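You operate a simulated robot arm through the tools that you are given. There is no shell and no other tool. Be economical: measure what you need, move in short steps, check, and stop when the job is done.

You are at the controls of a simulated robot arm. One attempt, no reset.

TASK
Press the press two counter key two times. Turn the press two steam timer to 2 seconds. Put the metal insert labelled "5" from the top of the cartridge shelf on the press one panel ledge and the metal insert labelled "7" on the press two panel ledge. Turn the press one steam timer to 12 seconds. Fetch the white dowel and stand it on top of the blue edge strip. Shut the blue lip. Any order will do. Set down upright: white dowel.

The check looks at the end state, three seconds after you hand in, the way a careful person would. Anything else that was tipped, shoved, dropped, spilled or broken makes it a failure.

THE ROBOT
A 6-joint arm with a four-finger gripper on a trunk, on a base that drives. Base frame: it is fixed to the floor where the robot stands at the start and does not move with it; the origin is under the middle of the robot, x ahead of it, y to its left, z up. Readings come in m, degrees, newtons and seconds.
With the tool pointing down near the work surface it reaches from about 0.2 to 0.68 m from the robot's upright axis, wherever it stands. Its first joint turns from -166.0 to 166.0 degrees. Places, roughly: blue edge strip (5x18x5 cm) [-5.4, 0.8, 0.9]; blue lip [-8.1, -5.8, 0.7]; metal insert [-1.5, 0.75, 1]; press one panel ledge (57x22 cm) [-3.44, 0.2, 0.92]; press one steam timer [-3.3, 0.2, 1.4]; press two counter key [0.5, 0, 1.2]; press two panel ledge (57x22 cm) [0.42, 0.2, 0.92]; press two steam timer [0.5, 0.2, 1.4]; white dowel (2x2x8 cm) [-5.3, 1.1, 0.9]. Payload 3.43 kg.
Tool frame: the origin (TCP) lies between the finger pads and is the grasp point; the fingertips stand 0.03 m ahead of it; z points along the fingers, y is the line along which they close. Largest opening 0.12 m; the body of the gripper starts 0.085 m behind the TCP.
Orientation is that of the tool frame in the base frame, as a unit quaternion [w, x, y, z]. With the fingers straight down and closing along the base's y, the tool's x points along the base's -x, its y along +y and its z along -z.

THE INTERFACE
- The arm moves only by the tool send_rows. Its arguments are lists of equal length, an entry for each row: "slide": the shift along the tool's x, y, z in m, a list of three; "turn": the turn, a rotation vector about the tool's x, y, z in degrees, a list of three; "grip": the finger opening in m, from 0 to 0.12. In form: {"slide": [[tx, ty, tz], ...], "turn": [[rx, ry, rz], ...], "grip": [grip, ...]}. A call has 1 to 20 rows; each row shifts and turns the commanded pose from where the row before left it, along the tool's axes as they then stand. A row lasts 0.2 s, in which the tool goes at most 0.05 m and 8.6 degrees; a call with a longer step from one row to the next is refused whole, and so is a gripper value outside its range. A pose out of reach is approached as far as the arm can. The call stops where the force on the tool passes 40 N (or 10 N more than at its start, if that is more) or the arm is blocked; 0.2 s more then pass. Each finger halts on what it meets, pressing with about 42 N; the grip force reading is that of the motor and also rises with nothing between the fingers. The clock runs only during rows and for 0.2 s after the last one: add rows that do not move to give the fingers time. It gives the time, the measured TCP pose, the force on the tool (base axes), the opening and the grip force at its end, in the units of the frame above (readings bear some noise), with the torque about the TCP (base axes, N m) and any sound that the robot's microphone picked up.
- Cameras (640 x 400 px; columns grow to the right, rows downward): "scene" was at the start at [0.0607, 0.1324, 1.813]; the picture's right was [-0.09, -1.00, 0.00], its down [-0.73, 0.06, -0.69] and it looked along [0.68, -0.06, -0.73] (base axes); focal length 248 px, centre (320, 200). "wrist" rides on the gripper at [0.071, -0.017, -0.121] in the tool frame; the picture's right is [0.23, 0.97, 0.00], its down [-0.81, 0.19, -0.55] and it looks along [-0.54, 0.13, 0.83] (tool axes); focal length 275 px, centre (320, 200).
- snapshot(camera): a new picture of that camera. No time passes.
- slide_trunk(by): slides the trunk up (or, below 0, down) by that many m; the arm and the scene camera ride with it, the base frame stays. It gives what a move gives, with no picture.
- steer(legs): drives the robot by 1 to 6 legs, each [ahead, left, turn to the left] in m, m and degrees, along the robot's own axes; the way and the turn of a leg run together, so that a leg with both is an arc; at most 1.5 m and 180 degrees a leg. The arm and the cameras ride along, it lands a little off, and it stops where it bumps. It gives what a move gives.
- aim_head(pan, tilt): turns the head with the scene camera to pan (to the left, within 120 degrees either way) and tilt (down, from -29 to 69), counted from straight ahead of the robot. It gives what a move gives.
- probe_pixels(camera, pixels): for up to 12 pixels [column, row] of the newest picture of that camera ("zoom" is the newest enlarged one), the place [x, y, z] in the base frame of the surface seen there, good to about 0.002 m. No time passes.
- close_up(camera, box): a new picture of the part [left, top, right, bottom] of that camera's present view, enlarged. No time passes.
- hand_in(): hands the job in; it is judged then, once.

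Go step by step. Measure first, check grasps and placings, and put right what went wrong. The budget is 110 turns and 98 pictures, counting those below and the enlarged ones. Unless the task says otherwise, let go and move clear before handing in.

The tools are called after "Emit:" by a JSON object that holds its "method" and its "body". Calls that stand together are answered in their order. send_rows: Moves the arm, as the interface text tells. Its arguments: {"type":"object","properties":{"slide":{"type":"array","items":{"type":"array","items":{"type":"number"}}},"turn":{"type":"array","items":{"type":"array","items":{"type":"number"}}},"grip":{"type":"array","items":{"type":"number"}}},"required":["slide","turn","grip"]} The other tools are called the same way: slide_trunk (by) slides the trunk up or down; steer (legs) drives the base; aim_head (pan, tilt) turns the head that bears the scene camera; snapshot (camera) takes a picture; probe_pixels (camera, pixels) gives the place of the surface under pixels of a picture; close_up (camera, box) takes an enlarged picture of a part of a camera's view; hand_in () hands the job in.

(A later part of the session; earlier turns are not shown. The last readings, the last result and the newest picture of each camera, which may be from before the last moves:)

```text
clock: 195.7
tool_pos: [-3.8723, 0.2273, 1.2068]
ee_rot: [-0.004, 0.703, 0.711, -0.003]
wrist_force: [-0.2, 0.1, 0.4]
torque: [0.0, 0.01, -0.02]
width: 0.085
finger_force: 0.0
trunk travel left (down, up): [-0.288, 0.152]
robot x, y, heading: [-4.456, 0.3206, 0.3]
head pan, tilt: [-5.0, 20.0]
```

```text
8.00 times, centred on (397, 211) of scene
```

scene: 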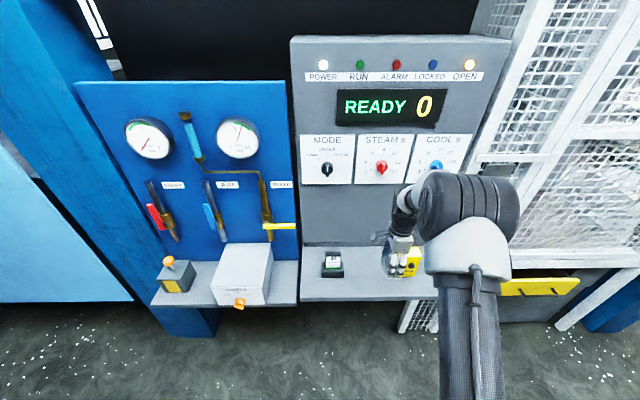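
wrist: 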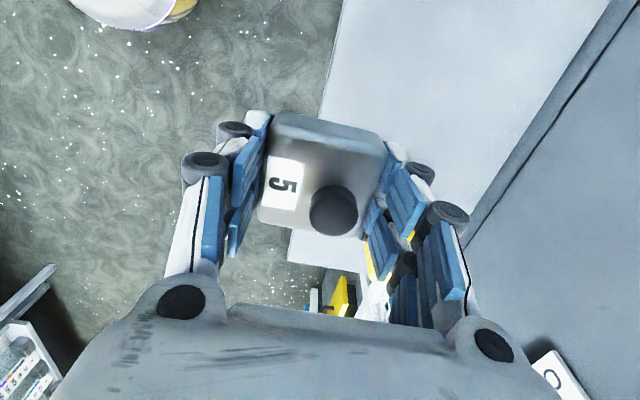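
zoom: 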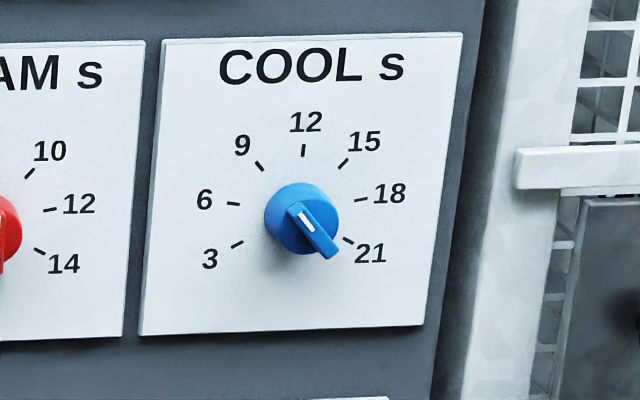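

Steam knob of press one (zoom ~(355,215) in scene) appears to point at 8. First reorient the tool horizontally (reverse of the earlier retract).

Emit:
{"method": "send_rows", "body": {"slide": [[0, 0, -0.03], [0, 0, -0.03], [0, 0, -0.03], [0, 0, -0.03], [0, 0, -0.025], [0, 0, 0], [0, 0, 0], [0, 0, 0], [0, 0, 0], [0, 0, 0], [0, 0, 0], [-0.03, 0, 0], [-0.03, 0, 0], [0, 0, 0]], "turn": [[0, 0, -8.2], [0, 0, -8.2], [0, 0, -8.2], [0, 0, -8.2], [0, 0, -8.2], [0, 0, -8.2], [0, 0, -8.2], [0, 0, -8.2], [0, 0, -8.2], [0, 0, -8.2], [0, 0, -8.2], [0, 0, 0], [0, 0, 0], [0, 0, 0]], "grip": [0.045, 0.045, 0.045, 0.045, 0.045, 0.045, 0.045, 0.045, 0.045, 0.045, 0.045, 0.045, 0.045, 0.045]}}

Emit:
{"method": "send_rows", "body": {"slide": [[0, 0, 0], [0, 0, 0], [0, 0, 0], [0, 0, 0], [0, 0, 0], [0, 0, 0], [0, 0, 0], [0, 0, 0], [0, 0, 0], [0, 0, 0], [0, 0, 0], [0, 0, 0.03], [0, 0, 0.03], [0, 0, 0.03], [0, 0, 0.03], [0, 0, 0.03], [0, 0, 0.03], [0, 0, 0]], "turn": [[0, -8.2, 0], [0, -8.2, 0], [0, -8.2, 0], [0, -8.2, 0], [0, -8.2, 0], [0, -8.2, 0], [0, -8.2, 0], [0, -8.2, 0], [0, -8.2, 0], [0, -8.2, 0], [0, -8, 0], [0, 0, 0], [0, 0, 0], [0, 0, 0], [0, 0, 0], [0, 0, 0], [0, 0, 0], [0, 0, 0]], "grip": [0.045, 0.045, 0.045, 0.045, 0.045, 0.045, 0.045, 0.045, 0.045, 0.045, 0.045, 0.045, 0.045, 0.045, 0.045, 0.045, 0.045, 0.045]}}

Emit:
{"method": "snapshot", "body": {"camera": "wrist"}}

```text
clock: 198.7
tool_pos: [-3.8126, 0.2298, 1.3498]
ee_rot: [-0.005, -0.007, 1.0, 0.0]
wrist_force: [0.3, 0.2, -1.2]
torque: [-0.03, -0.03, 0.0]
width: 0.0453
finger_force: 0.1
trunk travel left (down, up): [-0.288, 0.152]
robot x, y, heading: [-4.4492, 0.3198, 0.1]
head pan, tilt: [-5.0, 20.0]
```

```text
clock: 202.5
tool_pos: [-3.6347, 0.2412, 1.3356]
ee_rot: [0.678, -0.006, 0.735, 0.021]
wrist_force: [-0.7, 0.5, 0.2]
torque: [0.03, -0.01, -0.01]
width: 0.0454
finger_force: 0.0
out of reach, approached as far as the arm can: row 7
trunk travel left (down, up): [-0.288, 0.152]
robot x, y, heading: [-4.4552, 0.3187, 0.1]
head pan, tilt: [-5.0, 20.0]
```

```text
40 pictures are left
```

wrist: 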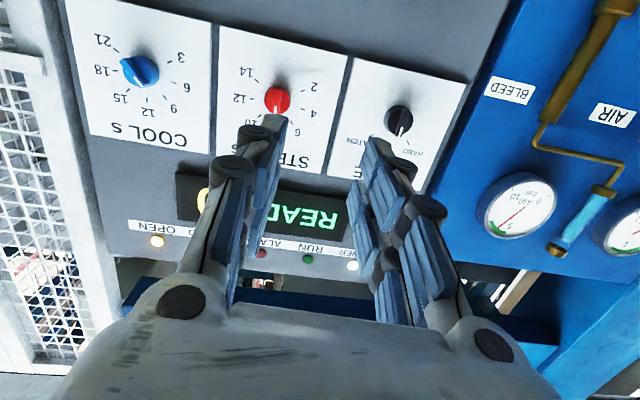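

Good posture. Level out, then drive ahead 0.2 and right 0.044 to face the knob.

Emit:
{"method": "send_rows", "body": {"slide": [[-0.017, 0, 0], [0, 0, 0], [0, 0, 0]], "turn": [[2.2, -4.6, -1.3], [0, 0, 0], [0, 0, 0]], "grip": [0.045, 0.045, 0.045]}}

Emit:
{"method": "steer", "body": {"legs": [[0.2, -0.044, 0]]}}

Emit:
{"method": "close_up", "body": {"camera": "wrist", "box": [200, 30, 440, 180]}}

```text
clock: 203.3
tool_pos: [-3.6348, 0.2235, 1.3542]
ee_rot: [0.706, -0.009, 0.708, 0.008]
wrist_force: [-0.4, -1.2, 0.0]
torque: [0.01, -0.02, 0.02]
width: 0.045
finger_force: 0.1
out of reach, approached as far as the arm can: row 1
trunk travel left (down, up): [-0.288, 0.152]
robot x, y, heading: [-4.452, 0.3207, 0.1]
head pan, tilt: [-5.0, 20.0]
```

```text
clock: 204.9
tool_pos: [-3.4398, 0.1836, 1.3539]
ee_rot: [0.706, -0.009, 0.708, 0.008]
wrist_force: [0.8, 0.2, -0.6]
torque: [0.0, -0.01, 0.0]
width: 0.0451
finger_force: 0.1
trunk travel left (down, up): [-0.288, 0.152]
robot x, y, heading: [-4.2623, 0.2774, 0.3]
head pan, tilt: [-5.0, 20.0]
```

```text
2.67 times, centred on (320, 105) of wrist
```

zoom: 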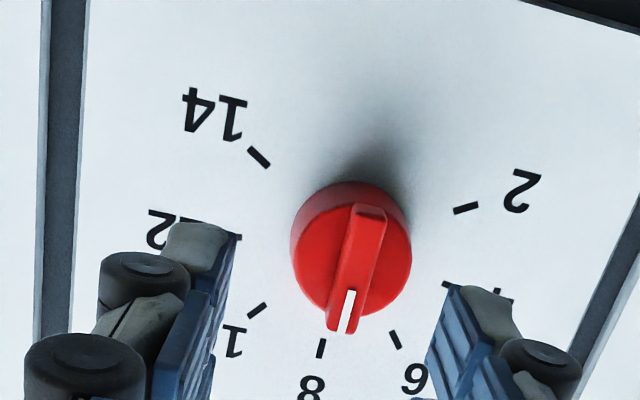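

Emit:
{"method": "probe_pixels", "body": {"camera": "zoom", "pixels": [[372, 225], [345, 315], [320, 260], [390, 270], [258, 157], [466, 208], [322, 348], [396, 340], [258, 310]]}}

```text
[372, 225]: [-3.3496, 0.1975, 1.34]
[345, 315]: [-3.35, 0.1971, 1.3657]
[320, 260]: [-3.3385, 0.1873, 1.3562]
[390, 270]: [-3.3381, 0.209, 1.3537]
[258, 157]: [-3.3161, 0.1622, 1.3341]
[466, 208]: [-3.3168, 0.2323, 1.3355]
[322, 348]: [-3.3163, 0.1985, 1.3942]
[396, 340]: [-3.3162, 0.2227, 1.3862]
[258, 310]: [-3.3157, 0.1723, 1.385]
```

Bar is exactly vertical (8). Strafe 0.0125 left, advance, grip.

Emit:
{"method": "steer", "body": {"legs": [[0, 0.0125, 0]]}}

Emit:
{"method": "send_rows", "body": {"slide": [[0, 0, 0.03], [0, 0, 0.01], [0, 0, 0]], "turn": [[0, 0, 0], [0, 0, 0], [0, 0, 0]], "grip": [0.045, 0.045, 0.045]}}

```text
clock: 205.7
tool_pos: [-3.4416, 0.1956, 1.3547]
ee_rot: [0.705, -0.009, 0.709, 0.007]
wrist_force: [-0.7, -0.1, 0.7]
torque: [0.03, 0.04, -0.03]
width: 0.0449
finger_force: 0.0
trunk travel left (down, up): [-0.288, 0.152]
robot x, y, heading: [-4.2588, 0.2915, 0.4]
head pan, tilt: [-5.0, 20.0]
```

```text
clock: 206.4
tool_pos: [-3.4033, 0.1947, 1.3546]
ee_rot: [0.705, -0.009, 0.709, 0.008]
wrist_force: [0.6, -0.2, -0.5]
torque: [0.02, -0.04, 0.01]
width: 0.0449
finger_force: 0.0
trunk travel left (down, up): [-0.288, 0.152]
robot x, y, heading: [-4.2586, 0.2936, 0.1]
head pan, tilt: [-5.0, 20.0]
```

Emit:
{"method": "send_rows", "body": {"slide": [[0, 0.001, 0.015], [0, 0.001, 0.0165], [0, 0, 0], [0, 0, 0], [0, 0, 0], [0, 0, 0]], "turn": [[0, 0, 0], [0, 0, 0], [0, 0, 0], [0, 0, 0], [0, 0, 0], [0, 0, 0]], "grip": [0.045, 0.045, 0.02, 0.005, 0.005, 0.005]}}

```text
clock: 207.8
tool_pos: [-3.3701, 0.1975, 1.3542]
ee_rot: [0.706, -0.007, 0.708, 0.007]
wrist_force: [3.7, -7.1, 0.7]
torque: [0.0, 0.07, -0.29]
width: 0.0101
finger_force: 31.6
trunk travel left (down, up): [-0.288, 0.152]
robot x, y, heading: [-4.2613, 0.2895, 0.2]
head pan, tilt: [-5.0, 20.0]
```

Gripped at 10 mm. Turn +80° clockwise to 12.

Emit:
{"method": "send_rows", "body": {"slide": [[0, 0, 0], [0, 0, 0], [0, 0, 0], [0, 0, 0], [0, 0, 0], [0, 0, 0], [0, 0, 0], [0, 0, 0], [0, 0, 0], [0, 0, 0], [0, 0, 0], [0, 0, 0], [0, 0, 0], [0, 0, 0], [0, 0, 0], [0, 0, 0], [0, 0, 0]], "turn": [[0, 0, 5], [0, 0, 5], [0, 0, 5], [0, 0, 5], [0, 0, 5], [0, 0, 5], [0, 0, 5], [0, 0, 5], [0, 0, 5], [0, 0, 5], [0, 0, 5], [0, 0, 5], [0, 0, 5], [0, 0, 5], [0, 0, 5], [0, 0, 5], [0, 0, 0]], "grip": [0.005, 0.005, 0.005, 0.005, 0.005, 0.005, 0.005, 0.005, 0.005, 0.005, 0.005, 0.005, 0.005, 0.005, 0.005, 0.005, 0.005]}}

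```text
clock: 211.4
tool_pos: [-3.3704, 0.1983, 1.3548]
ee_rot: [0.536, 0.449, 0.548, 0.46]
wrist_force: [-2.6, -10.8, 1.5]
torque: [0.01, -0.13, -0.82]
width: 0.0101
finger_force: 44.4
trunk travel left (down, up): [-0.288, 0.152]
robot x, y, heading: [-4.2593, 0.2899, 0.3]
head pan, tilt: [-5.0, 20.0]
```

Rolled to 80°. Release, back off, check.

Emit:
{"method": "send_rows", "body": {"slide": [[0, 0, 0], [0, 0, 0], [0, 0, 0], [0, 0, -0.02], [0, 0, -0.03], [0, 0, -0.03], [0, 0, 0]], "turn": [[0, 0, 0], [0, 0, 0], [0, 0, 0], [0, 0, 0], [0, 0, 0], [0, 0, 0], [0, 0, 0]], "grip": [0.025, 0.045, 0.045, 0.045, 0.045, 0.045, 0.045]}}

Emit:
{"method": "close_up", "body": {"camera": "wrist", "box": [200, 30, 440, 180]}}

```text
clock: 213.1
tool_pos: [-3.4513, 0.1984, 1.3548]
ee_rot: [0.534, 0.448, 0.55, 0.46]
wrist_force: [0.0, 0.4, -0.6]
torque: [0.02, -0.02, 0.01]
width: 0.0452
finger_force: 0.1
trunk travel left (down, up): [-0.288, 0.152]
robot x, y, heading: [-4.2598, 0.288, 0.4]
head pan, tilt: [-5.0, 20.0]
```

```text
2.67 times, centred on (320, 105) of wrist
```

zoom: 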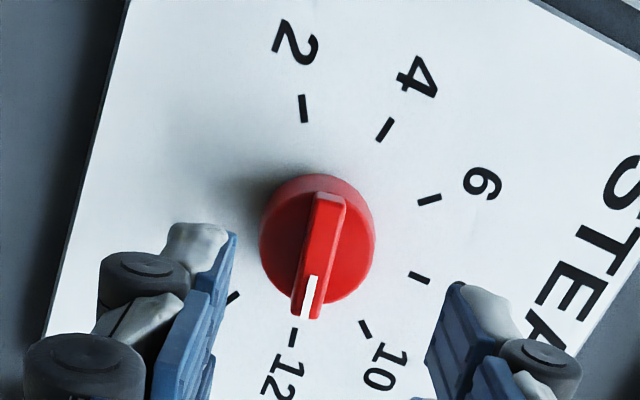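

Press one steam timer on 12. Back off a bit and fold the tool down again.

Emit:
{"method": "steer", "body": {"legs": [[-0.2, 0, 0]]}}

Emit:
{"method": "send_rows", "body": {"slide": [[0, 0, -0.03], [0, 0, -0.03], [0, 0, -0.03], [0, 0, -0.03], [0, 0, -0.03], [0, 0, -0.02], [0, 0, 0], [0, 0, 0], [0, 0, 0], [0, 0, 0]], "turn": [[0, 0, -8], [0, 0, -8], [0, 0, -8], [0, 0, -8], [0, 0, -8], [0, 0, -8], [0, 0, -8], [0, 0, -8], [0, 0, -8], [0, 0, -8]], "grip": [0.06, 0.06, 0.06, 0.06, 0.06, 0.06, 0.06, 0.06, 0.06, 0.06]}}

Emit:
{"method": "send_rows", "body": {"slide": [[0, 0, 0], [0, 0, 0], [0, 0, 0], [0, 0, 0], [0, 0, 0], [0, 0, 0], [0, 0, 0], [0, 0, 0], [0, 0, 0], [0, 0, 0], [0, 0, 0], [0.04, 0, 0], [0.04, 0, 0], [0.04, 0, 0], [0.04, 0, 0], [0, 0, 0]], "turn": [[0, 8.2, 0], [0, 8.2, 0], [0, 8.2, 0], [0, 8.2, 0], [0, 8.2, 0], [0, 8.2, 0], [0, 8.2, 0], [0, 8.2, 0], [0, 8.2, 0], [0, 8.2, 0], [0, 8, 0], [0, 0, 0], [0, 0, 0], [0, 0, 0], [0, 0, 0], [0, 0, 0]], "grip": [0.06, 0.06, 0.06, 0.06, 0.06, 0.06, 0.06, 0.06, 0.06, 0.06, 0.06, 0.06, 0.06, 0.06, 0.06, 0.06]}}

Emit:
{"method": "aim_head", "body": {"pan": 118, "tilt": 40}}

Emit:
{"method": "snapshot", "body": {"camera": "scene"}}

```text
clock: 214.7
tool_pos: [-3.6524, 0.1957, 1.356]
ee_rot: [0.535, 0.447, 0.549, 0.461]
wrist_force: [-0.7, 0.3, 1.9]
torque: [0.01, 0.03, 0.0]
width: 0.0448
finger_force: 0.1
trunk travel left (down, up): [-0.288, 0.152]
robot x, y, heading: [-4.462, 0.2887, 0.3]
head pan, tilt: [-5.0, 20.0]
```

```text
clock: 216.8
tool_pos: [-3.8196, 0.1871, 1.3587]
ee_rot: [0.704, -0.011, 0.71, 0.014]
wrist_force: [-1.2, -0.8, -0.2]
torque: [0.01, -0.04, -0.01]
width: 0.0601
finger_force: 0.1
out of reach, approached as far as the arm can: row 10
trunk travel left (down, up): [-0.288, 0.152]
robot x, y, heading: [-4.4588, 0.2878, 0.5]
head pan, tilt: [-5.0, 20.0]
```

```text
clock: 220.2
tool_pos: [-3.9777, 0.1853, 1.3587]
ee_rot: [-0.002, -0.013, 1.0, -0.001]
wrist_force: [0.4, -0.2, -0.3]
torque: [0.04, 0.04, -0.03]
width: 0.0601
finger_force: 0.1
trunk travel left (down, up): [-0.288, 0.152]
robot x, y, heading: [-4.4619, 0.2878, 0.4]
head pan, tilt: [-5.0, 20.0]
```

```text
clock: 222.3
tool_pos: [-3.9794, 0.1853, 1.3594]
ee_rot: [-0.003, -0.012, 1.0, -0.002]
wrist_force: [-0.6, -0.1, 0.3]
torque: [0.0, 0.03, 0.02]
width: 0.0601
finger_force: 0.1
trunk travel left (down, up): [-0.288, 0.152]
robot x, y, heading: [-4.4612, 0.2865, 0.3]
head pan, tilt: [118.0, 40.0]
```

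```text
37 pictures are left
```

scene: 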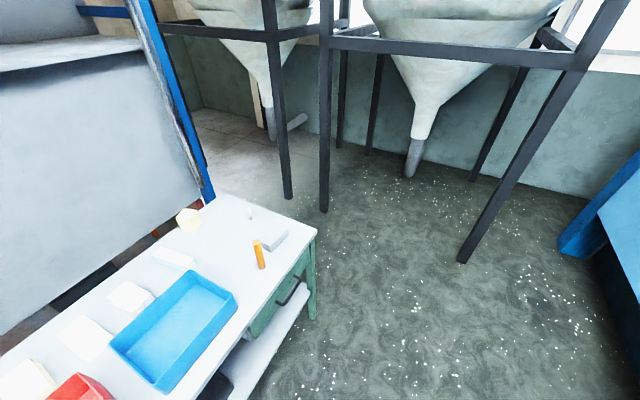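

Emit:
{"method": "close_up", "body": {"camera": "scene", "box": [160, 190, 320, 290]}}

Emit:
{"method": "probe_pixels", "body": {"camera": "zoom", "pixels": [[450, 190], [365, 90], [395, 260], [120, 120], [60, 280], [300, 300], [540, 200], [600, 160], [350, 100]]}}

```text
4.00 times, centred on (240, 240) of scene
```

zoom: 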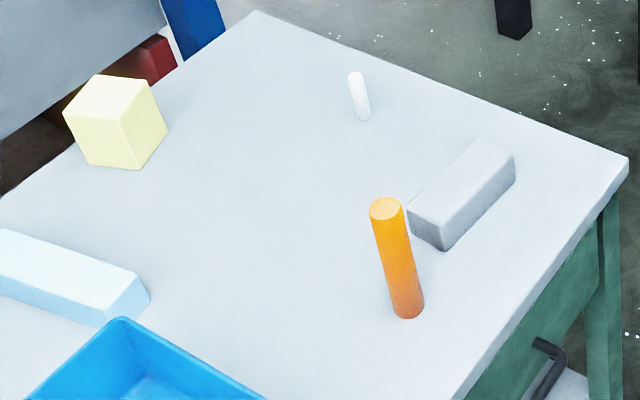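

```text
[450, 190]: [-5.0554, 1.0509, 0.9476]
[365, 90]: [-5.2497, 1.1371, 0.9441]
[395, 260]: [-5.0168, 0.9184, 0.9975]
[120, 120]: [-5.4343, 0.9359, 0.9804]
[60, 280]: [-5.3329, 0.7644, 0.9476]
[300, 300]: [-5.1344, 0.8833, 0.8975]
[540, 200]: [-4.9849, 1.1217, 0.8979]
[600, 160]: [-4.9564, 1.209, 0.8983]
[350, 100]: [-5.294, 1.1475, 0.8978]
```

The white dowel stands at (−5.25,1.137); the pale strip near (−5.33,0.76) is a candidate for the blue edge strip. Turn to face the table and look at colours.

Emit:
{"method": "steer", "body": {"legs": [[0, 0, 179.7], [0, -0.6, 0]]}}

Emit:
{"method": "aim_head", "body": {"pan": 0, "tilt": 50}}

Emit:
{"method": "snapshot", "body": {"camera": "scene"}}

```text
clock: 233.0
tool_pos: [-4.9447, 0.9841, 1.3586]
ee_rot: [0.0, 1.0, 0.017, 0.003]
wrist_force: [-1.7, 0.2, -0.5]
torque: [-0.02, 0.0, -0.01]
width: 0.0601
finger_force: 0.2
trunk travel left (down, up): [-0.288, 0.152]
robot x, y, heading: [-4.461, 0.8836, -179.3]
head pan, tilt: [118.0, 40.0]
```

```text
clock: 235.0
tool_pos: [-4.9454, 0.9847, 1.3594]
ee_rot: [-0.001, 1.0, 0.016, 0.003]
wrist_force: [0.1, 0.7, -0.4]
torque: [0.0, 0.02, -0.01]
width: 0.0601
finger_force: 0.1
trunk travel left (down, up): [-0.288, 0.152]
robot x, y, heading: [-4.4623, 0.8841, -179.4]
head pan, tilt: [0.0, 50.0]
```

```text
35 pictures are left
```

scene: 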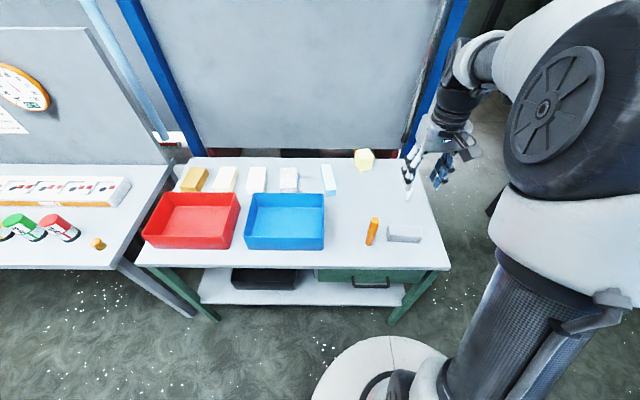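

Emit:
{"method": "close_up", "body": {"camera": "scene", "box": [170, 140, 410, 260]}}

Emit:
{"method": "probe_pixels", "body": {"camera": "scene", "pixels": [[327, 180], [323, 165], [332, 165], [326, 192], [335, 190], [289, 180], [255, 178], [407, 190], [320, 195], [325, 230], [345, 180]]}}

```text
2.67 times, centred on (290, 200) of scene
```

zoom: 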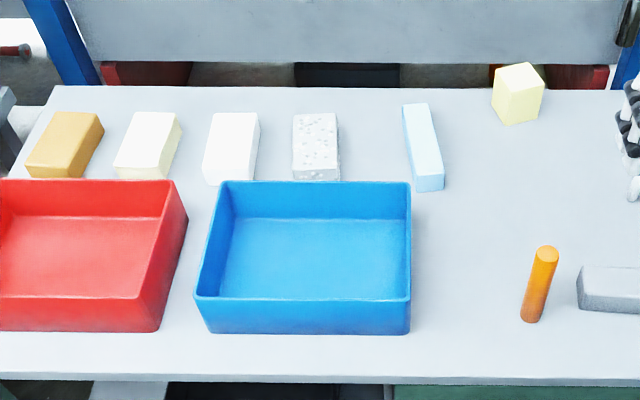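

```text
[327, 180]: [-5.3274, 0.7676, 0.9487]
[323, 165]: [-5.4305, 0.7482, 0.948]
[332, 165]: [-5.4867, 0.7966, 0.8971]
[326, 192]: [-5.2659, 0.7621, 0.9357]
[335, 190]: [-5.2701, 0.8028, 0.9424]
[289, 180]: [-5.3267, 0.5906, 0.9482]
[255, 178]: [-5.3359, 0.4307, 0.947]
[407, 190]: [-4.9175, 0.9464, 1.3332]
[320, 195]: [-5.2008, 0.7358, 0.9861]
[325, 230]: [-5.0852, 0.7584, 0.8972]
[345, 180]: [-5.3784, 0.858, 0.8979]
```

The pale-blue strip is x −5.27…−5.45, y≈0.77, top z 0.948. Check base radius vs table edge before going closer.

Emit:
{"method": "probe_pixels", "body": {"camera": "scene", "pixels": [[395, 338], [340, 355], [400, 268], [300, 264], [300, 300], [360, 280], [445, 268], [430, 160]]}}

```text
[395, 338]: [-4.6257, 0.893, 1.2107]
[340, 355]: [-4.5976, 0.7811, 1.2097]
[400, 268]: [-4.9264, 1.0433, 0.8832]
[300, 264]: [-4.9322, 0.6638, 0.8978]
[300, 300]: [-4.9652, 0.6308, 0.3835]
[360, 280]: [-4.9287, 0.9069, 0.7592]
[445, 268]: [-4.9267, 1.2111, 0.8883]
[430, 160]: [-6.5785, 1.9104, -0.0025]
```

Drive ahead 0.15 and right 0.15, then look with the wrist camera.

Emit:
{"method": "steer", "body": {"legs": [[0.15, -0.15, -0.6]]}}

Emit:
{"method": "send_rows", "body": {"slide": [[-0.04, 0, 0.03], [-0.04, 0, 0.04], [-0.03, 0, 0.04], [0, 0, 0.04], [0, 0, 0.04], [0, 0, 0]], "turn": [[0, 0, 0], [0, 0, 0], [0, 0, 0], [0, 0, 0], [0, 0, 0], [0, 0, 0]], "grip": [0.06, 0.06, 0.06, 0.06, 0.06, 0.06]}}

Emit:
{"method": "snapshot", "body": {"camera": "wrist"}}

```text
clock: 236.6
tool_pos: [-5.0908, 1.1356, 1.3591]
ee_rot: [-0.001, 1.0, 0.01, 0.002]
wrist_force: [-0.1, 1.2, -0.4]
torque: [-0.04, -0.02, -0.02]
width: 0.06
finger_force: 0.1
trunk travel left (down, up): [-0.288, 0.152]
robot x, y, heading: [-4.6132, 1.0253, 180.1]
head pan, tilt: [0.0, 50.0]
```

```text
refused: row 2 steps farther than a row can; nothing moved
```

```text
33 pictures are left
```

wrist: 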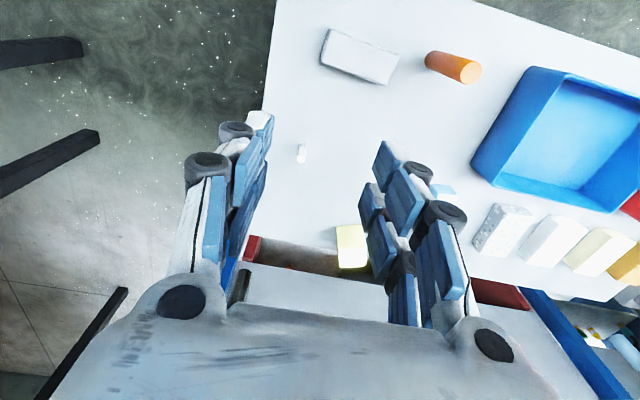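

Emit:
{"method": "probe_pixels", "body": {"camera": "wrist", "pixels": [[301, 148], [301, 153], [302, 158], [299, 150]]}}

Emit:
{"method": "send_rows", "body": {"slide": [[-0.04, 0, 0.02], [-0.04, 0, 0.02], [-0.04, 0, 0.02], [-0.03, 0, 0.03], [0, 0, 0.04], [0, 0, 0.04], [0, 0, 0.04], [0, 0, 0]], "turn": [[0, 0, 0], [0, 0, 0], [0, 0, 0], [0, 0, 0], [0, 0, 0], [0, 0, 0], [0, 0, 0], [0, 0, 0]], "grip": [0.06, 0.06, 0.06, 0.06, 0.06, 0.06, 0.06, 0.06]}}

Emit:
{"method": "snapshot", "body": {"camera": "wrist"}}

```text
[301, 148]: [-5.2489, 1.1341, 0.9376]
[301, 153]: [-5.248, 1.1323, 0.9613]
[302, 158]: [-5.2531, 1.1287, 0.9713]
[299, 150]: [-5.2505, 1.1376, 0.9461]
```

```text
clock: 238.4
tool_pos: [-5.2366, 1.1323, 1.1481]
ee_rot: [-0.001, 1.0, 0.01, 0.002]
wrist_force: [-0.2, 0.8, 0.0]
torque: [-0.04, 0.0, -0.02]
width: 0.0601
finger_force: 0.0
trunk travel left (down, up): [-0.288, 0.152]
robot x, y, heading: [-4.6087, 1.0286, 179.9]
head pan, tilt: [0.0, 50.0]
```

```text
32 pictures are left
```

wrist: 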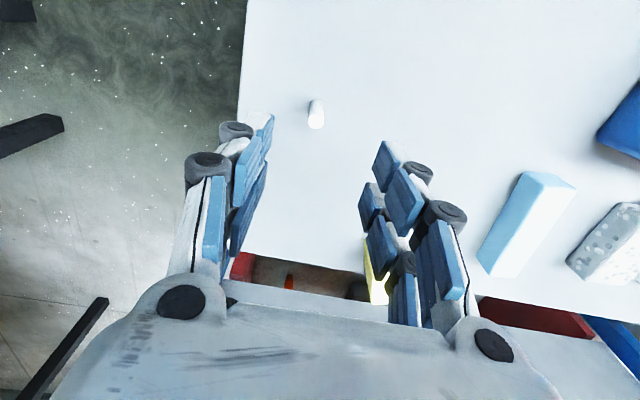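

Emit:
{"method": "probe_pixels", "body": {"camera": "wrist", "pixels": [[316, 122], [316, 108], [310, 115], [321, 115], [530, 200], [575, 190], [520, 172], [490, 270], [478, 250], [505, 275]]}}

```text
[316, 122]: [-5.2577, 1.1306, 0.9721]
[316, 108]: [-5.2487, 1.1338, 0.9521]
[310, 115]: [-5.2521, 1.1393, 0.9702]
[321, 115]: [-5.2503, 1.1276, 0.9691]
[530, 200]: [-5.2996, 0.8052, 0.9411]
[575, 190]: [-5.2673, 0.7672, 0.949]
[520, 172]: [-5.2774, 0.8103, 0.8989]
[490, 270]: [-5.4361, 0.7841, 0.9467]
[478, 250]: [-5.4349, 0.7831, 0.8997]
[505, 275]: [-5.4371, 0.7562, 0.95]
```

Dowel centre (−5.256,1.133). Descend to z 0.945 and grip gently.

Emit:
{"method": "send_rows", "body": {"slide": [[-0.0195, 0, 0.02], [0, 0, 0.045], [0, 0, 0.045], [0, 0, 0.045], [0, 0, 0.03], [0, 0, 0.018], [0, 0, 0], [0, 0, 0], [0, 0, 0], [0, 0, 0], [0, 0, 0]], "turn": [[0, 0, 0], [0, 0, 0], [0, 0, 0], [0, 0, 0], [0, 0, 0], [0, 0, 0], [0, 0, 0], [0, 0, 0], [0, 0, 0], [0, 0, 0], [0, 0, 0]], "grip": [0.06, 0.06, 0.06, 0.06, 0.06, 0.06, 0.06, 0.03, 0.01, 0.01, 0.01]}}

Emit:
{"method": "snapshot", "body": {"camera": "wrist"}}

```text
clock: 240.8
tool_pos: [-5.2589, 1.1322, 0.9484]
ee_rot: [-0.001, 1.0, 0.009, 0.003]
wrist_force: [0.9, 0.4, -0.2]
torque: [0.01, -0.02, -0.01]
width: 0.0151
finger_force: 27.2
trunk travel left (down, up): [-0.288, 0.152]
robot x, y, heading: [-4.6106, 1.0294, 180.0]
head pan, tilt: [0.0, 50.0]
```

```text
31 pictures are left
```

wrist: 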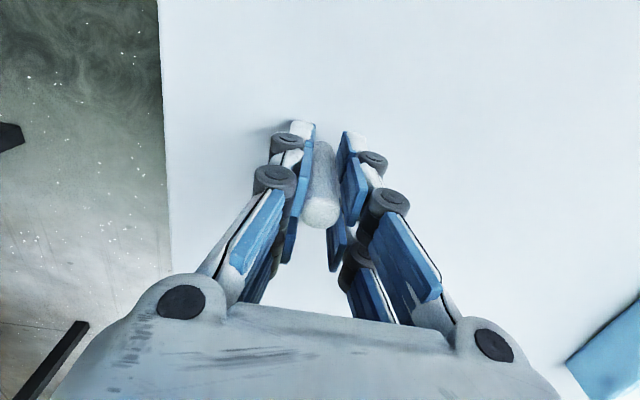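

Dowel held (15 mm). Lift and strafe to above the strip's near end.

Emit:
{"method": "send_rows", "body": {"slide": [[0, 0, -0.03], [0, 0, -0.04], [0, 0, -0.04], [0, 0, -0.04], [0, 0, 0]], "turn": [[0, 0, 0], [0, 0, 0], [0, 0, 0], [0, 0, 0], [0, 0, 0]], "grip": [0.01, 0.01, 0.01, 0.01, 0.01]}}

Emit:
{"method": "steer", "body": {"legs": [[0.03, 0.356, 0]]}}

Emit:
{"method": "snapshot", "body": {"camera": "wrist"}}

```text
clock: 242.0
tool_pos: [-5.2618, 1.1293, 1.0984]
ee_rot: [-0.001, 1.0, 0.01, 0.002]
wrist_force: [0.0, -0.2, -0.9]
torque: [-0.05, 0.02, -0.01]
width: 0.0144
finger_force: 41.8
trunk travel left (down, up): [-0.288, 0.152]
robot x, y, heading: [-4.6121, 1.0273, 179.9]
head pan, tilt: [0.0, 50.0]
```

```text
clock: 244.3
tool_pos: [-5.29, 0.7617, 1.0987]
ee_rot: [-0.002, 1.0, 0.011, 0.002]
wrist_force: [0.1, -0.8, -1.3]
torque: [0.05, 0.03, 0.0]
width: 0.0141
finger_force: 41.7
trunk travel left (down, up): [-0.288, 0.152]
robot x, y, heading: [-4.642, 0.6646, -179.9]
head pan, tilt: [0.0, 50.0]
```

```text
30 pictures are left
```

wrist: 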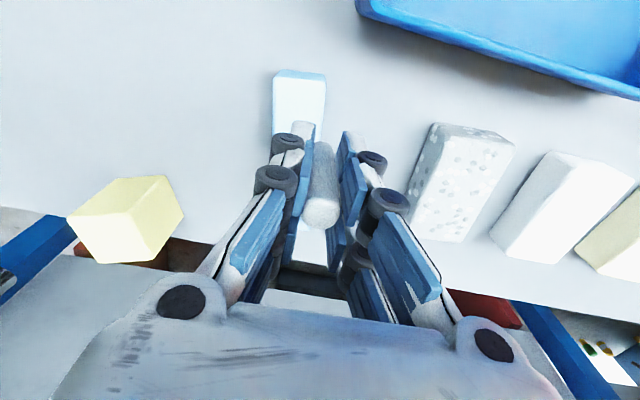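

Emit:
{"method": "probe_pixels", "body": {"camera": "wrist", "pixels": [[278, 84], [322, 88], [300, 90], [274, 120], [322, 112], [300, 78], [280, 120], [318, 215]]}}

```text
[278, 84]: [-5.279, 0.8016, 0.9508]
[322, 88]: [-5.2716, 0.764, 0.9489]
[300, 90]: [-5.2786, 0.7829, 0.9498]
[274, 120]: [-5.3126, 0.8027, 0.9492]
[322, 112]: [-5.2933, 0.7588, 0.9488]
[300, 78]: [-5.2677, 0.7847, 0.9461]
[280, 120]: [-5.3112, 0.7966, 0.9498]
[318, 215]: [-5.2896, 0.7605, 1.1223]
```

Strip spans y 0.757–0.803 there. Move dowel to (−5.31,0.778) and lower close.

Emit:
{"method": "send_rows", "body": {"slide": [[-0.011, -0.009, 0], [-0.01, -0.0085, 0], [0, 0, 0.03], [0, 0, 0.03], [0, 0, 0.025], [0, 0, 0.007], [0, 0, 0]], "turn": [[0, 0, 0], [0, 0, 0], [0, 0, 0], [0, 0, 0], [0, 0, 0], [0, 0, 0], [0, 0, 0]], "grip": [0.01, 0.01, 0.01, 0.01, 0.01, 0.01, 0.01]}}

Emit:
{"method": "close_up", "body": {"camera": "wrist", "box": [200, 60, 440, 260]}}

Emit:
{"method": "close_up", "body": {"camera": "scene", "box": [340, 100, 460, 200]}}

```text
clock: 245.9
tool_pos: [-5.311, 0.7796, 1.0069]
ee_rot: [-0.001, 1.0, 0.01, 0.003]
wrist_force: [1.3, 0.2, -2.1]
torque: [0.04, 0.02, -0.03]
width: 0.0147
finger_force: 42.4
trunk travel left (down, up): [-0.288, 0.152]
robot x, y, heading: [-4.6401, 0.662, -179.8]
head pan, tilt: [0.0, 50.0]
```

```text
2.00 times, centred on (320, 160) of wrist
```

zoom: 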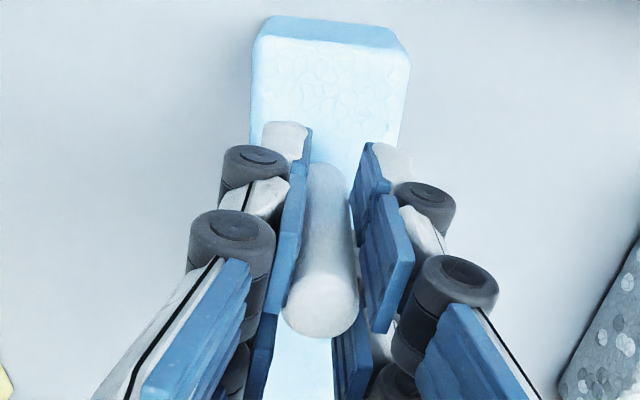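

```text
4.00 times, centred on (400, 150) of scene
```

zoom: 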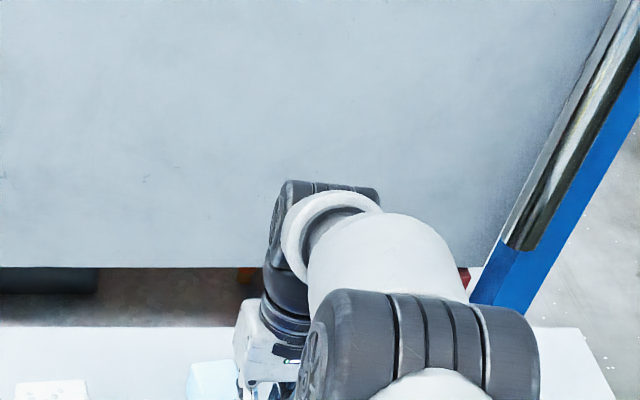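

Centred over the strip. Lower in 1 mm steps.

Emit:
{"method": "send_rows", "body": {"slide": [[0, 0, 0.002], [0, 0, 0.001], [0, 0, 0.001], [0, 0, 0.001], [0, 0, 0]], "turn": [[0, 0, 0], [0, 0, 0], [0, 0, 0], [0, 0, 0], [0, 0, 0]], "grip": [0.01, 0.01, 0.01, 0.01, 0.01]}}

```text
clock: 247.2
tool_pos: [-5.3122, 0.7783, 1.0012]
ee_rot: [-0.001, 1.0, 0.01, 0.003]
wrist_force: [-0.3, -0.2, -1.9]
torque: [0.02, 0.0, -0.03]
width: 0.0142
finger_force: 41.7
trunk travel left (down, up): [-0.288, 0.152]
robot x, y, heading: [-4.6396, 0.6659, -179.8]
head pan, tilt: [0.0, 50.0]
```

Emit:
{"method": "send_rows", "body": {"slide": [[0, 0, 0.001], [0, 0, 0.001], [0, 0, 0]], "turn": [[0, 0, 0], [0, 0, 0], [0, 0, 0]], "grip": [0.01, 0.01, 0.01]}}

```text
clock: 247.9
tool_pos: [-5.3116, 0.7786, 0.9993]
ee_rot: [-0.001, 1.0, 0.01, 0.002]
wrist_force: [0.0, 0.3, -1.7]
torque: [-0.03, 0.02, 0.0]
width: 0.0146
finger_force: 42.0
trunk travel left (down, up): [-0.288, 0.152]
robot x, y, heading: [-4.639, 0.6605, -180.0]
head pan, tilt: [0.0, 50.0]
```

Emit:
{"method": "send_rows", "body": {"slide": [[0, 0, 0.001], [0, 0, 0]], "turn": [[0, 0, 0], [0, 0, 0]], "grip": [0.01, 0.01]}}

Emit:
{"method": "close_up", "body": {"camera": "wrist", "box": [280, 110, 360, 160]}}

```text
clock: 248.6
tool_pos: [-5.3121, 0.7789, 0.9982]
ee_rot: [-0.001, 1.0, 0.01, 0.002]
wrist_force: [0.3, -0.5, -2.2]
torque: [-0.04, 0.0, 0.0]
width: 0.0147
finger_force: 41.7
trunk travel left (down, up): [-0.288, 0.152]
robot x, y, heading: [-4.642, 0.6602, -180.0]
head pan, tilt: [0.0, 50.0]
```

```text
8.00 times, centred on (320, 135) of wrist
```

zoom: 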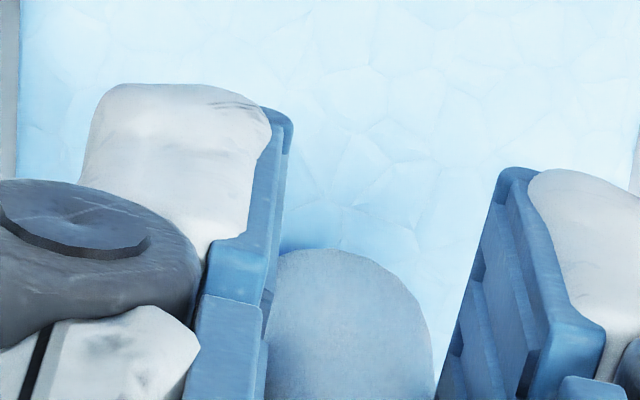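

Emit:
{"method": "probe_pixels", "body": {"camera": "zoom", "pixels": [[345, 256], [345, 245], [345, 280], [390, 290], [345, 230]]}}

Emit:
{"method": "send_rows", "body": {"slide": [[0, 0, 0.001], [0, 0, 0.001], [0, 0, 0]], "turn": [[0, 0, 0], [0, 0, 0], [0, 0, 0]], "grip": [0.01, 0.01, 0.01]}}

```text
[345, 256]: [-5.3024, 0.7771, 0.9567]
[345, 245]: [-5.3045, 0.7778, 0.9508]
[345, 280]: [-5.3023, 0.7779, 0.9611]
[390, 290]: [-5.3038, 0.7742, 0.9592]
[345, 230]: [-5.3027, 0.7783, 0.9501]
```

```text
clock: 249.3
tool_pos: [-5.3117, 0.7775, 0.9988]
ee_rot: [-0.001, 1.0, 0.01, 0.001]
wrist_force: [1.4, 0.1, 7.5]
torque: [0.05, -0.06, 0.05]
width: 0.0146
finger_force: 42.1
trunk travel left (down, up): [-0.288, 0.152]
robot x, y, heading: [-4.6405, 0.6593, -180.0]
head pan, tilt: [0.0, 50.0]
```

Contact (7.5 N). Ease 1 mm, open, and rise.

Emit:
{"method": "send_rows", "body": {"slide": [[0, 0, -0.001], [0, 0, 0], [0, 0, 0], [0, 0, 0], [0, 0, 0], [0, 0, -0.02], [0, 0, -0.03], [0, 0, -0.04], [0, 0, -0.04], [0, 0, -0.04], [0, 0, 0]], "turn": [[0, 0, 0], [0, 0, 0], [0, 0, 0], [0, 0, 0], [0, 0, 0], [0, 0, 0], [0, 0, 0], [0, 0, 0], [0, 0, 0], [0, 0, 0], [0, 0, 0]], "grip": [0.012, 0.025, 0.04, 0.05, 0.05, 0.05, 0.05, 0.05, 0.05, 0.05, 0.05]}}

Emit:
{"method": "snapshot", "body": {"camera": "wrist"}}

```text
clock: 251.8
tool_pos: [-5.313, 0.7799, 1.169]
ee_rot: [0.0, 1.0, 0.01, 0.002]
wrist_force: [-0.5, -0.1, -0.3]
torque: [0.0, -0.02, -0.01]
width: 0.0504
finger_force: 0.1
trunk travel left (down, up): [-0.288, 0.152]
robot x, y, heading: [-4.641, 0.6618, -180.1]
head pan, tilt: [0.0, 50.0]
```

```text
26 pictures are left
```

wrist: 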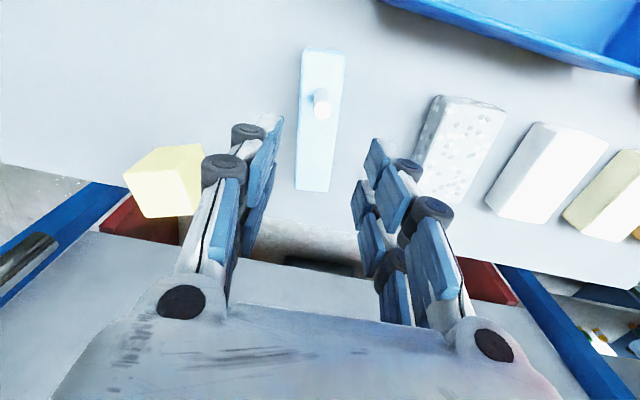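

Dowel stands on the strip (pixel (321,100)). Tuck the arm, back out and drive to the aisle.

Emit:
{"method": "send_rows", "body": {"slide": [[0, 0, -0.04], [0, 0, -0.04], [0, 0, -0.03], [0.045, 0, 0], [0.045, 0, 0], [0.045, 0, 0], [0.045, 0, 0], [0, 0, 0]], "turn": [[0, 0, 0], [0, 0, 0], [0, 0, 0], [0, 0, 0], [0, 0, 0], [0, 0, 0], [0, 0, 0], [0, 0, 0]], "grip": [0, 0, 0, 0, 0, 0, 0, 0]}}

Emit:
{"method": "steer", "body": {"legs": [[-0.38, 0, 0], [0, 0, 90], [1.4, 0, 0], [1.4, 0, 0]]}}

Emit:
{"method": "aim_head", "body": {"pan": -25, "tilt": 22}}

Emit:
{"method": "snapshot", "body": {"camera": "scene"}}

Emit:
{"method": "probe_pixels", "body": {"camera": "scene", "pixels": [[60, 350], [200, 350], [320, 300], [450, 300], [560, 300], [320, 220], [250, 220], [400, 220], [480, 220], [560, 220], [400, 180], [500, 180]]}}

```text
clock: 253.6
tool_pos: [-5.1355, 0.7824, 1.2802]
ee_rot: [-0.001, 1.0, 0.01, 0.003]
wrist_force: [-0.4, 0.2, 0.5]
torque: [0.0, -0.04, 0.02]
width: 0.0001
finger_force: 33.2
trunk travel left (down, up): [-0.288, 0.152]
robot x, y, heading: [-4.6382, 0.6639, -179.9]
head pan, tilt: [0.0, 50.0]
```

```text
clock: 272.5
tool_pos: [-4.5165, -2.5642, 1.2799]
ee_rot: [-0.002, 0.706, 0.708, 0.001]
wrist_force: [-0.1, -0.7, 0.7]
torque: [0.0, -0.03, 0.02]
width: 0.0
finger_force: 33.4
trunk travel left (down, up): [-0.288, 0.152]
robot x, y, heading: [-4.3849, -2.0694, -90.8]
head pan, tilt: [0.0, 50.0]
```

```text
clock: 273.5
tool_pos: [-4.517, -2.5654, 1.2808]
ee_rot: [-0.003, 0.707, 0.708, 0.001]
wrist_force: [-0.7, -0.2, -0.4]
torque: [-0.01, -0.03, -0.03]
width: 0.0
finger_force: 33.3
trunk travel left (down, up): [-0.288, 0.152]
robot x, y, heading: [-4.3861, -2.0733, -91.0]
head pan, tilt: [-25.0, 22.0]
```

```text
25 pictures are left
```

scene: 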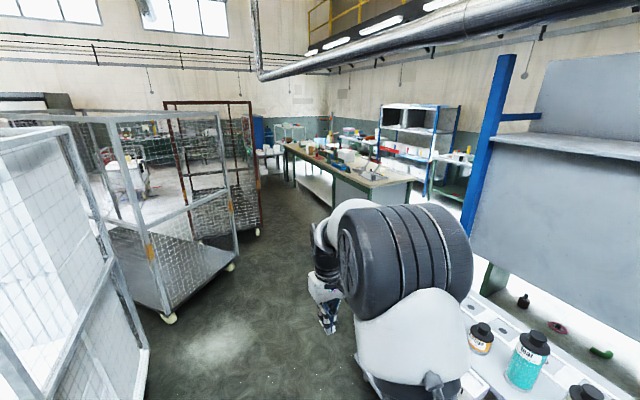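

```text
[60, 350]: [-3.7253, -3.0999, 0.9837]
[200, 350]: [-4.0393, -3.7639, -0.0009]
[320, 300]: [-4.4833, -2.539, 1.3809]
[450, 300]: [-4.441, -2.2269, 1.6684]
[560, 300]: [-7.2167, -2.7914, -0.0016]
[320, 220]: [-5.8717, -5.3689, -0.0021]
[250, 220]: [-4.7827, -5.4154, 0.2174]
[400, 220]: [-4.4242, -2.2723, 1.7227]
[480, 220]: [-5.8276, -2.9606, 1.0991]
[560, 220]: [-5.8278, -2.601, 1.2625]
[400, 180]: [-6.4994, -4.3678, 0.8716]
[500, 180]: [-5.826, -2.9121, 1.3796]
```

Emit:
{"method": "close_up", "body": {"camera": "scene", "box": [240, 95, 480, 215]}}

Emit:
{"method": "probe_pixels", "body": {"camera": "scene", "pixels": [[258, 132], [350, 135], [440, 190], [290, 150], [300, 185], [330, 200], [330, 175], [432, 165], [460, 158], [395, 140], [385, 205], [275, 165]]}}

```text
2.67 times, centred on (360, 155) of scene
```

zoom: 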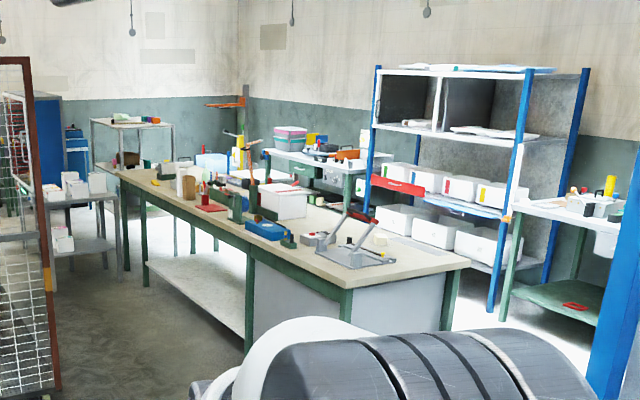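

```text
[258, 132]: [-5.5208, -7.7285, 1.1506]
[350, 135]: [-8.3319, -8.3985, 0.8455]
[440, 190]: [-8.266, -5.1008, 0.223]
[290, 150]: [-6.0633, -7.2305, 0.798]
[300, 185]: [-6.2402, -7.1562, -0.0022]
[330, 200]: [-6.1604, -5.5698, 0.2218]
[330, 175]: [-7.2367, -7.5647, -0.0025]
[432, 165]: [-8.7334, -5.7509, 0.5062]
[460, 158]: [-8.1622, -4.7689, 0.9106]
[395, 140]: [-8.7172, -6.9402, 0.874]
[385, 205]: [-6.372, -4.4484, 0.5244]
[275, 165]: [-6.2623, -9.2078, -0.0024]
```

Emit:
{"method": "probe_pixels", "body": {"camera": "scene", "pixels": [[168, 318], [230, 268], [148, 330], [256, 232], [130, 390], [490, 345], [475, 300], [462, 210], [520, 300], [430, 235], [500, 290]]}}

```text
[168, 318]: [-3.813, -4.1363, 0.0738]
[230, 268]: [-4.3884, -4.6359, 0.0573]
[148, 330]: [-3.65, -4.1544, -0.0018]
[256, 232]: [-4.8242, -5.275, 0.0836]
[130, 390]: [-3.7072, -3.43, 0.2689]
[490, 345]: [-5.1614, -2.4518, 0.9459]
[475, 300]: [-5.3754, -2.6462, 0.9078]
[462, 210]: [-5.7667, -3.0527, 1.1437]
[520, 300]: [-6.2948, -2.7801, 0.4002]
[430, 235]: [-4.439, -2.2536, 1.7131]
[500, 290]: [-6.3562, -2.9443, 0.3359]
```

Go ahead to y≈−3.65, turn right, and drive to x≈−7.2.

Emit:
{"method": "steer", "body": {"legs": [[1.5, 0, 0.9], [0.1, 0, 0], [0, 0, -89.9], [1.4, 0, 0], [1.2, 0, 0]]}}

Emit:
{"method": "aim_head", "body": {"pan": 55, "tilt": 30}}

Emit:
{"method": "snapshot", "body": {"camera": "scene"}}

Emit:
{"method": "probe_pixels", "body": {"camera": "scene", "pixels": [[60, 350], [150, 300], [250, 350], [320, 350], [420, 350], [320, 270], [250, 230], [420, 270], [500, 300], [320, 220], [420, 220], [560, 300]]}}

```text
clock: 297.7
tool_pos: [-7.4617, -3.6191, 1.2798]
ee_rot: [-0.001, 1.0, 0.017, 0.003]
wrist_force: [0.9, -0.1, 0.3]
torque: [0.03, -0.03, 0.01]
width: 0.0
finger_force: 33.2
trunk travel left (down, up): [-0.288, 0.152]
robot x, y, heading: [-6.9656, -3.7366, -179.4]
head pan, tilt: [-25.0, 22.0]
```

```text
clock: 299.2
tool_pos: [-7.4624, -3.6196, 1.2804]
ee_rot: [-0.001, 1.0, 0.017, 0.002]
wrist_force: [-0.2, -0.3, 0.4]
torque: [0.0, 0.03, -0.03]
width: 0.0
finger_force: 33.1
trunk travel left (down, up): [-0.288, 0.152]
robot x, y, heading: [-6.9617, -3.7364, -179.4]
head pan, tilt: [55.0, 30.0]
```

```text
23 pictures are left
```

scene: 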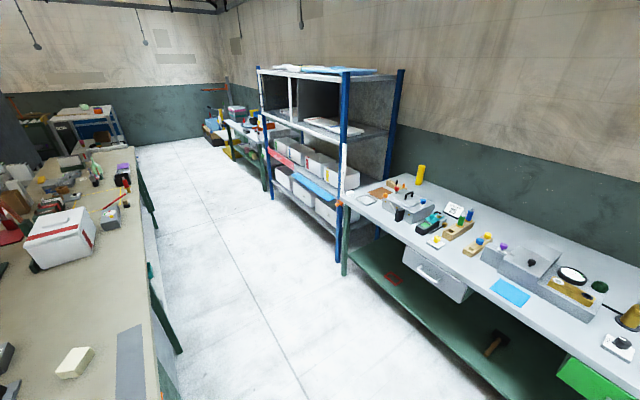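

```text
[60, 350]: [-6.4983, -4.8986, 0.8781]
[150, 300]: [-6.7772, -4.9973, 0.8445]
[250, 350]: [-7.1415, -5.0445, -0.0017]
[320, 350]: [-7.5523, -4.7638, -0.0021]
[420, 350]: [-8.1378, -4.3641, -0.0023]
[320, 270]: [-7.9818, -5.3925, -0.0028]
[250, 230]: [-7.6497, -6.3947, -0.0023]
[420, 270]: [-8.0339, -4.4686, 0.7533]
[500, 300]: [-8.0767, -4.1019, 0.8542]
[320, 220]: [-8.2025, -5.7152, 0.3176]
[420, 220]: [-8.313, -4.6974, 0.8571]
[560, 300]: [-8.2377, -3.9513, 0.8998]
```

Zoom on the rack's red/blue lips at (300,175).

Emit:
{"method": "close_up", "body": {"camera": "scene", "box": [250, 120, 370, 250]}}

Emit:
{"method": "probe_pixels", "body": {"camera": "zoom", "pixels": [[310, 205], [370, 240], [340, 235], [300, 190], [200, 160], [180, 130], [340, 300], [440, 240], [400, 180], [285, 190]]}}

```text
3.08 times, centred on (310, 185) of scene
```

zoom: 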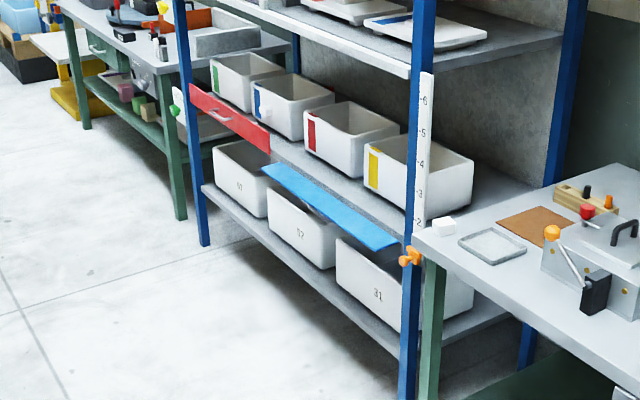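

```text
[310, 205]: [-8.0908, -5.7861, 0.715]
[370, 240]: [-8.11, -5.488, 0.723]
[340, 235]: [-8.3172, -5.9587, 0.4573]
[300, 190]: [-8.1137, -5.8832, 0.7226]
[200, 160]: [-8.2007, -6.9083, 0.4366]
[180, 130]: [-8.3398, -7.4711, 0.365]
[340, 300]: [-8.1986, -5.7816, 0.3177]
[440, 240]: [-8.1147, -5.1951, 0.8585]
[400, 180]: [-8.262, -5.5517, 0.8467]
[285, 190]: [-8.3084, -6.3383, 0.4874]
```

The blue lip is a flap folded out at z≈0.72 along the shelf front; the red one is shut upright. Drive in front of it.

Emit:
{"method": "steer", "body": {"legs": [[0.42, 0, -0.6], [0, 1.4, 0], [0, 0.5, 0]]}}

Emit:
{"method": "aim_head", "body": {"pan": 10, "tilt": 52}}

Emit:
{"method": "snapshot", "body": {"camera": "scene"}}

```text
clock: 310.7
tool_pos: [-7.8592, -5.4758, 1.2807]
ee_rot: [-0.002, 1.0, 0.018, 0.003]
wrist_force: [0.6, 0.1, 0.9]
torque: [0.02, -0.04, 0.01]
width: 0.0
finger_force: 33.8
trunk travel left (down, up): [-0.288, 0.152]
robot x, y, heading: [-7.3567, -5.5882, -179.0]
head pan, tilt: [55.0, 30.0]
```

```text
clock: 311.9
tool_pos: [-7.8587, -5.4741, 1.2818]
ee_rot: [-0.001, 1.0, 0.018, 0.003]
wrist_force: [0.0, 0.6, -0.4]
torque: [0.0, 0.03, 0.02]
width: 0.0
finger_force: 33.4
trunk travel left (down, up): [-0.288, 0.152]
robot x, y, heading: [-7.3585, -5.5862, -178.9]
head pan, tilt: [10.0, 52.0]
```

```text
21 pictures are left
```

scene: 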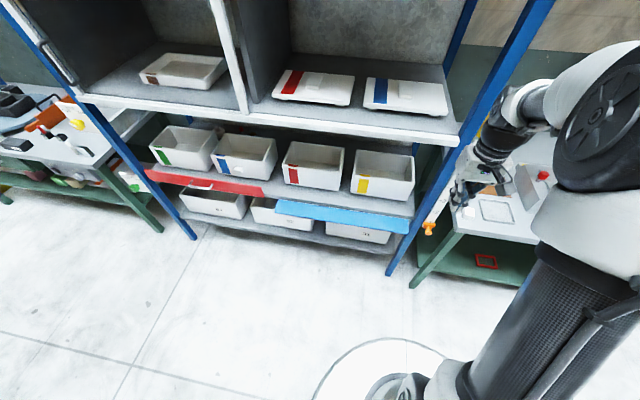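

Emit:
{"method": "close_up", "body": {"camera": "scene", "box": [250, 170, 440, 260]}}

Emit:
{"method": "probe_pixels", "body": {"camera": "zoom", "pixels": [[110, 125], [300, 150], [500, 180], [100, 140], [300, 175], [500, 205], [60, 60], [30, 40], [300, 130], [300, 115], [605, 195], [450, 140]]}}

```text
3.37 times, centred on (345, 215) of scene
```

zoom: 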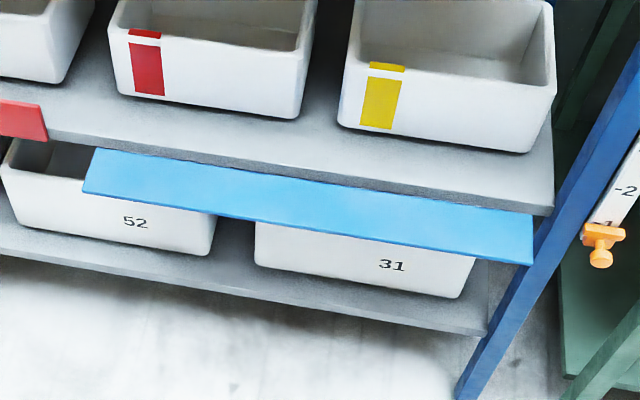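

```text
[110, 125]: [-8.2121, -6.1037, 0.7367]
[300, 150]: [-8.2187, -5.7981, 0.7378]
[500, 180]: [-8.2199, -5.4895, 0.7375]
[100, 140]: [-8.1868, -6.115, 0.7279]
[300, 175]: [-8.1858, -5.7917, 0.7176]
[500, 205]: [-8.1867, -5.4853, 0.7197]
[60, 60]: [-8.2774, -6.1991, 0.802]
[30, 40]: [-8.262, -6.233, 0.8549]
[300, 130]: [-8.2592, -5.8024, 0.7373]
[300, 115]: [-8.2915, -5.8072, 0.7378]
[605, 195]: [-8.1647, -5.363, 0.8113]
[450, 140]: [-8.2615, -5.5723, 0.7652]
```

Emit:
{"method": "probe_pixels", "body": {"camera": "zoom", "pixels": [[20, 105], [20, 118], [20, 133], [300, 165], [300, 190], [300, 205], [300, 220], [300, 232], [110, 165], [95, 190], [500, 230], [525, 255]]}}

```text
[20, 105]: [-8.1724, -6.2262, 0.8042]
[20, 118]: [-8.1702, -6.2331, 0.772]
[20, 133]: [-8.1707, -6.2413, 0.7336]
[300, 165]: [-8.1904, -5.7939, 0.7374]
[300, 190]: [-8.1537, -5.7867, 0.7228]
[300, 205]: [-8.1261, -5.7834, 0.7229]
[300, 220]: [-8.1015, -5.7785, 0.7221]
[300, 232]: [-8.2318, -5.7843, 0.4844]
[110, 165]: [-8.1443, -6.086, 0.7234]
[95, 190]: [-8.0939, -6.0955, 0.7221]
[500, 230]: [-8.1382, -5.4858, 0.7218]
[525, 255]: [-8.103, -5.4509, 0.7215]
```

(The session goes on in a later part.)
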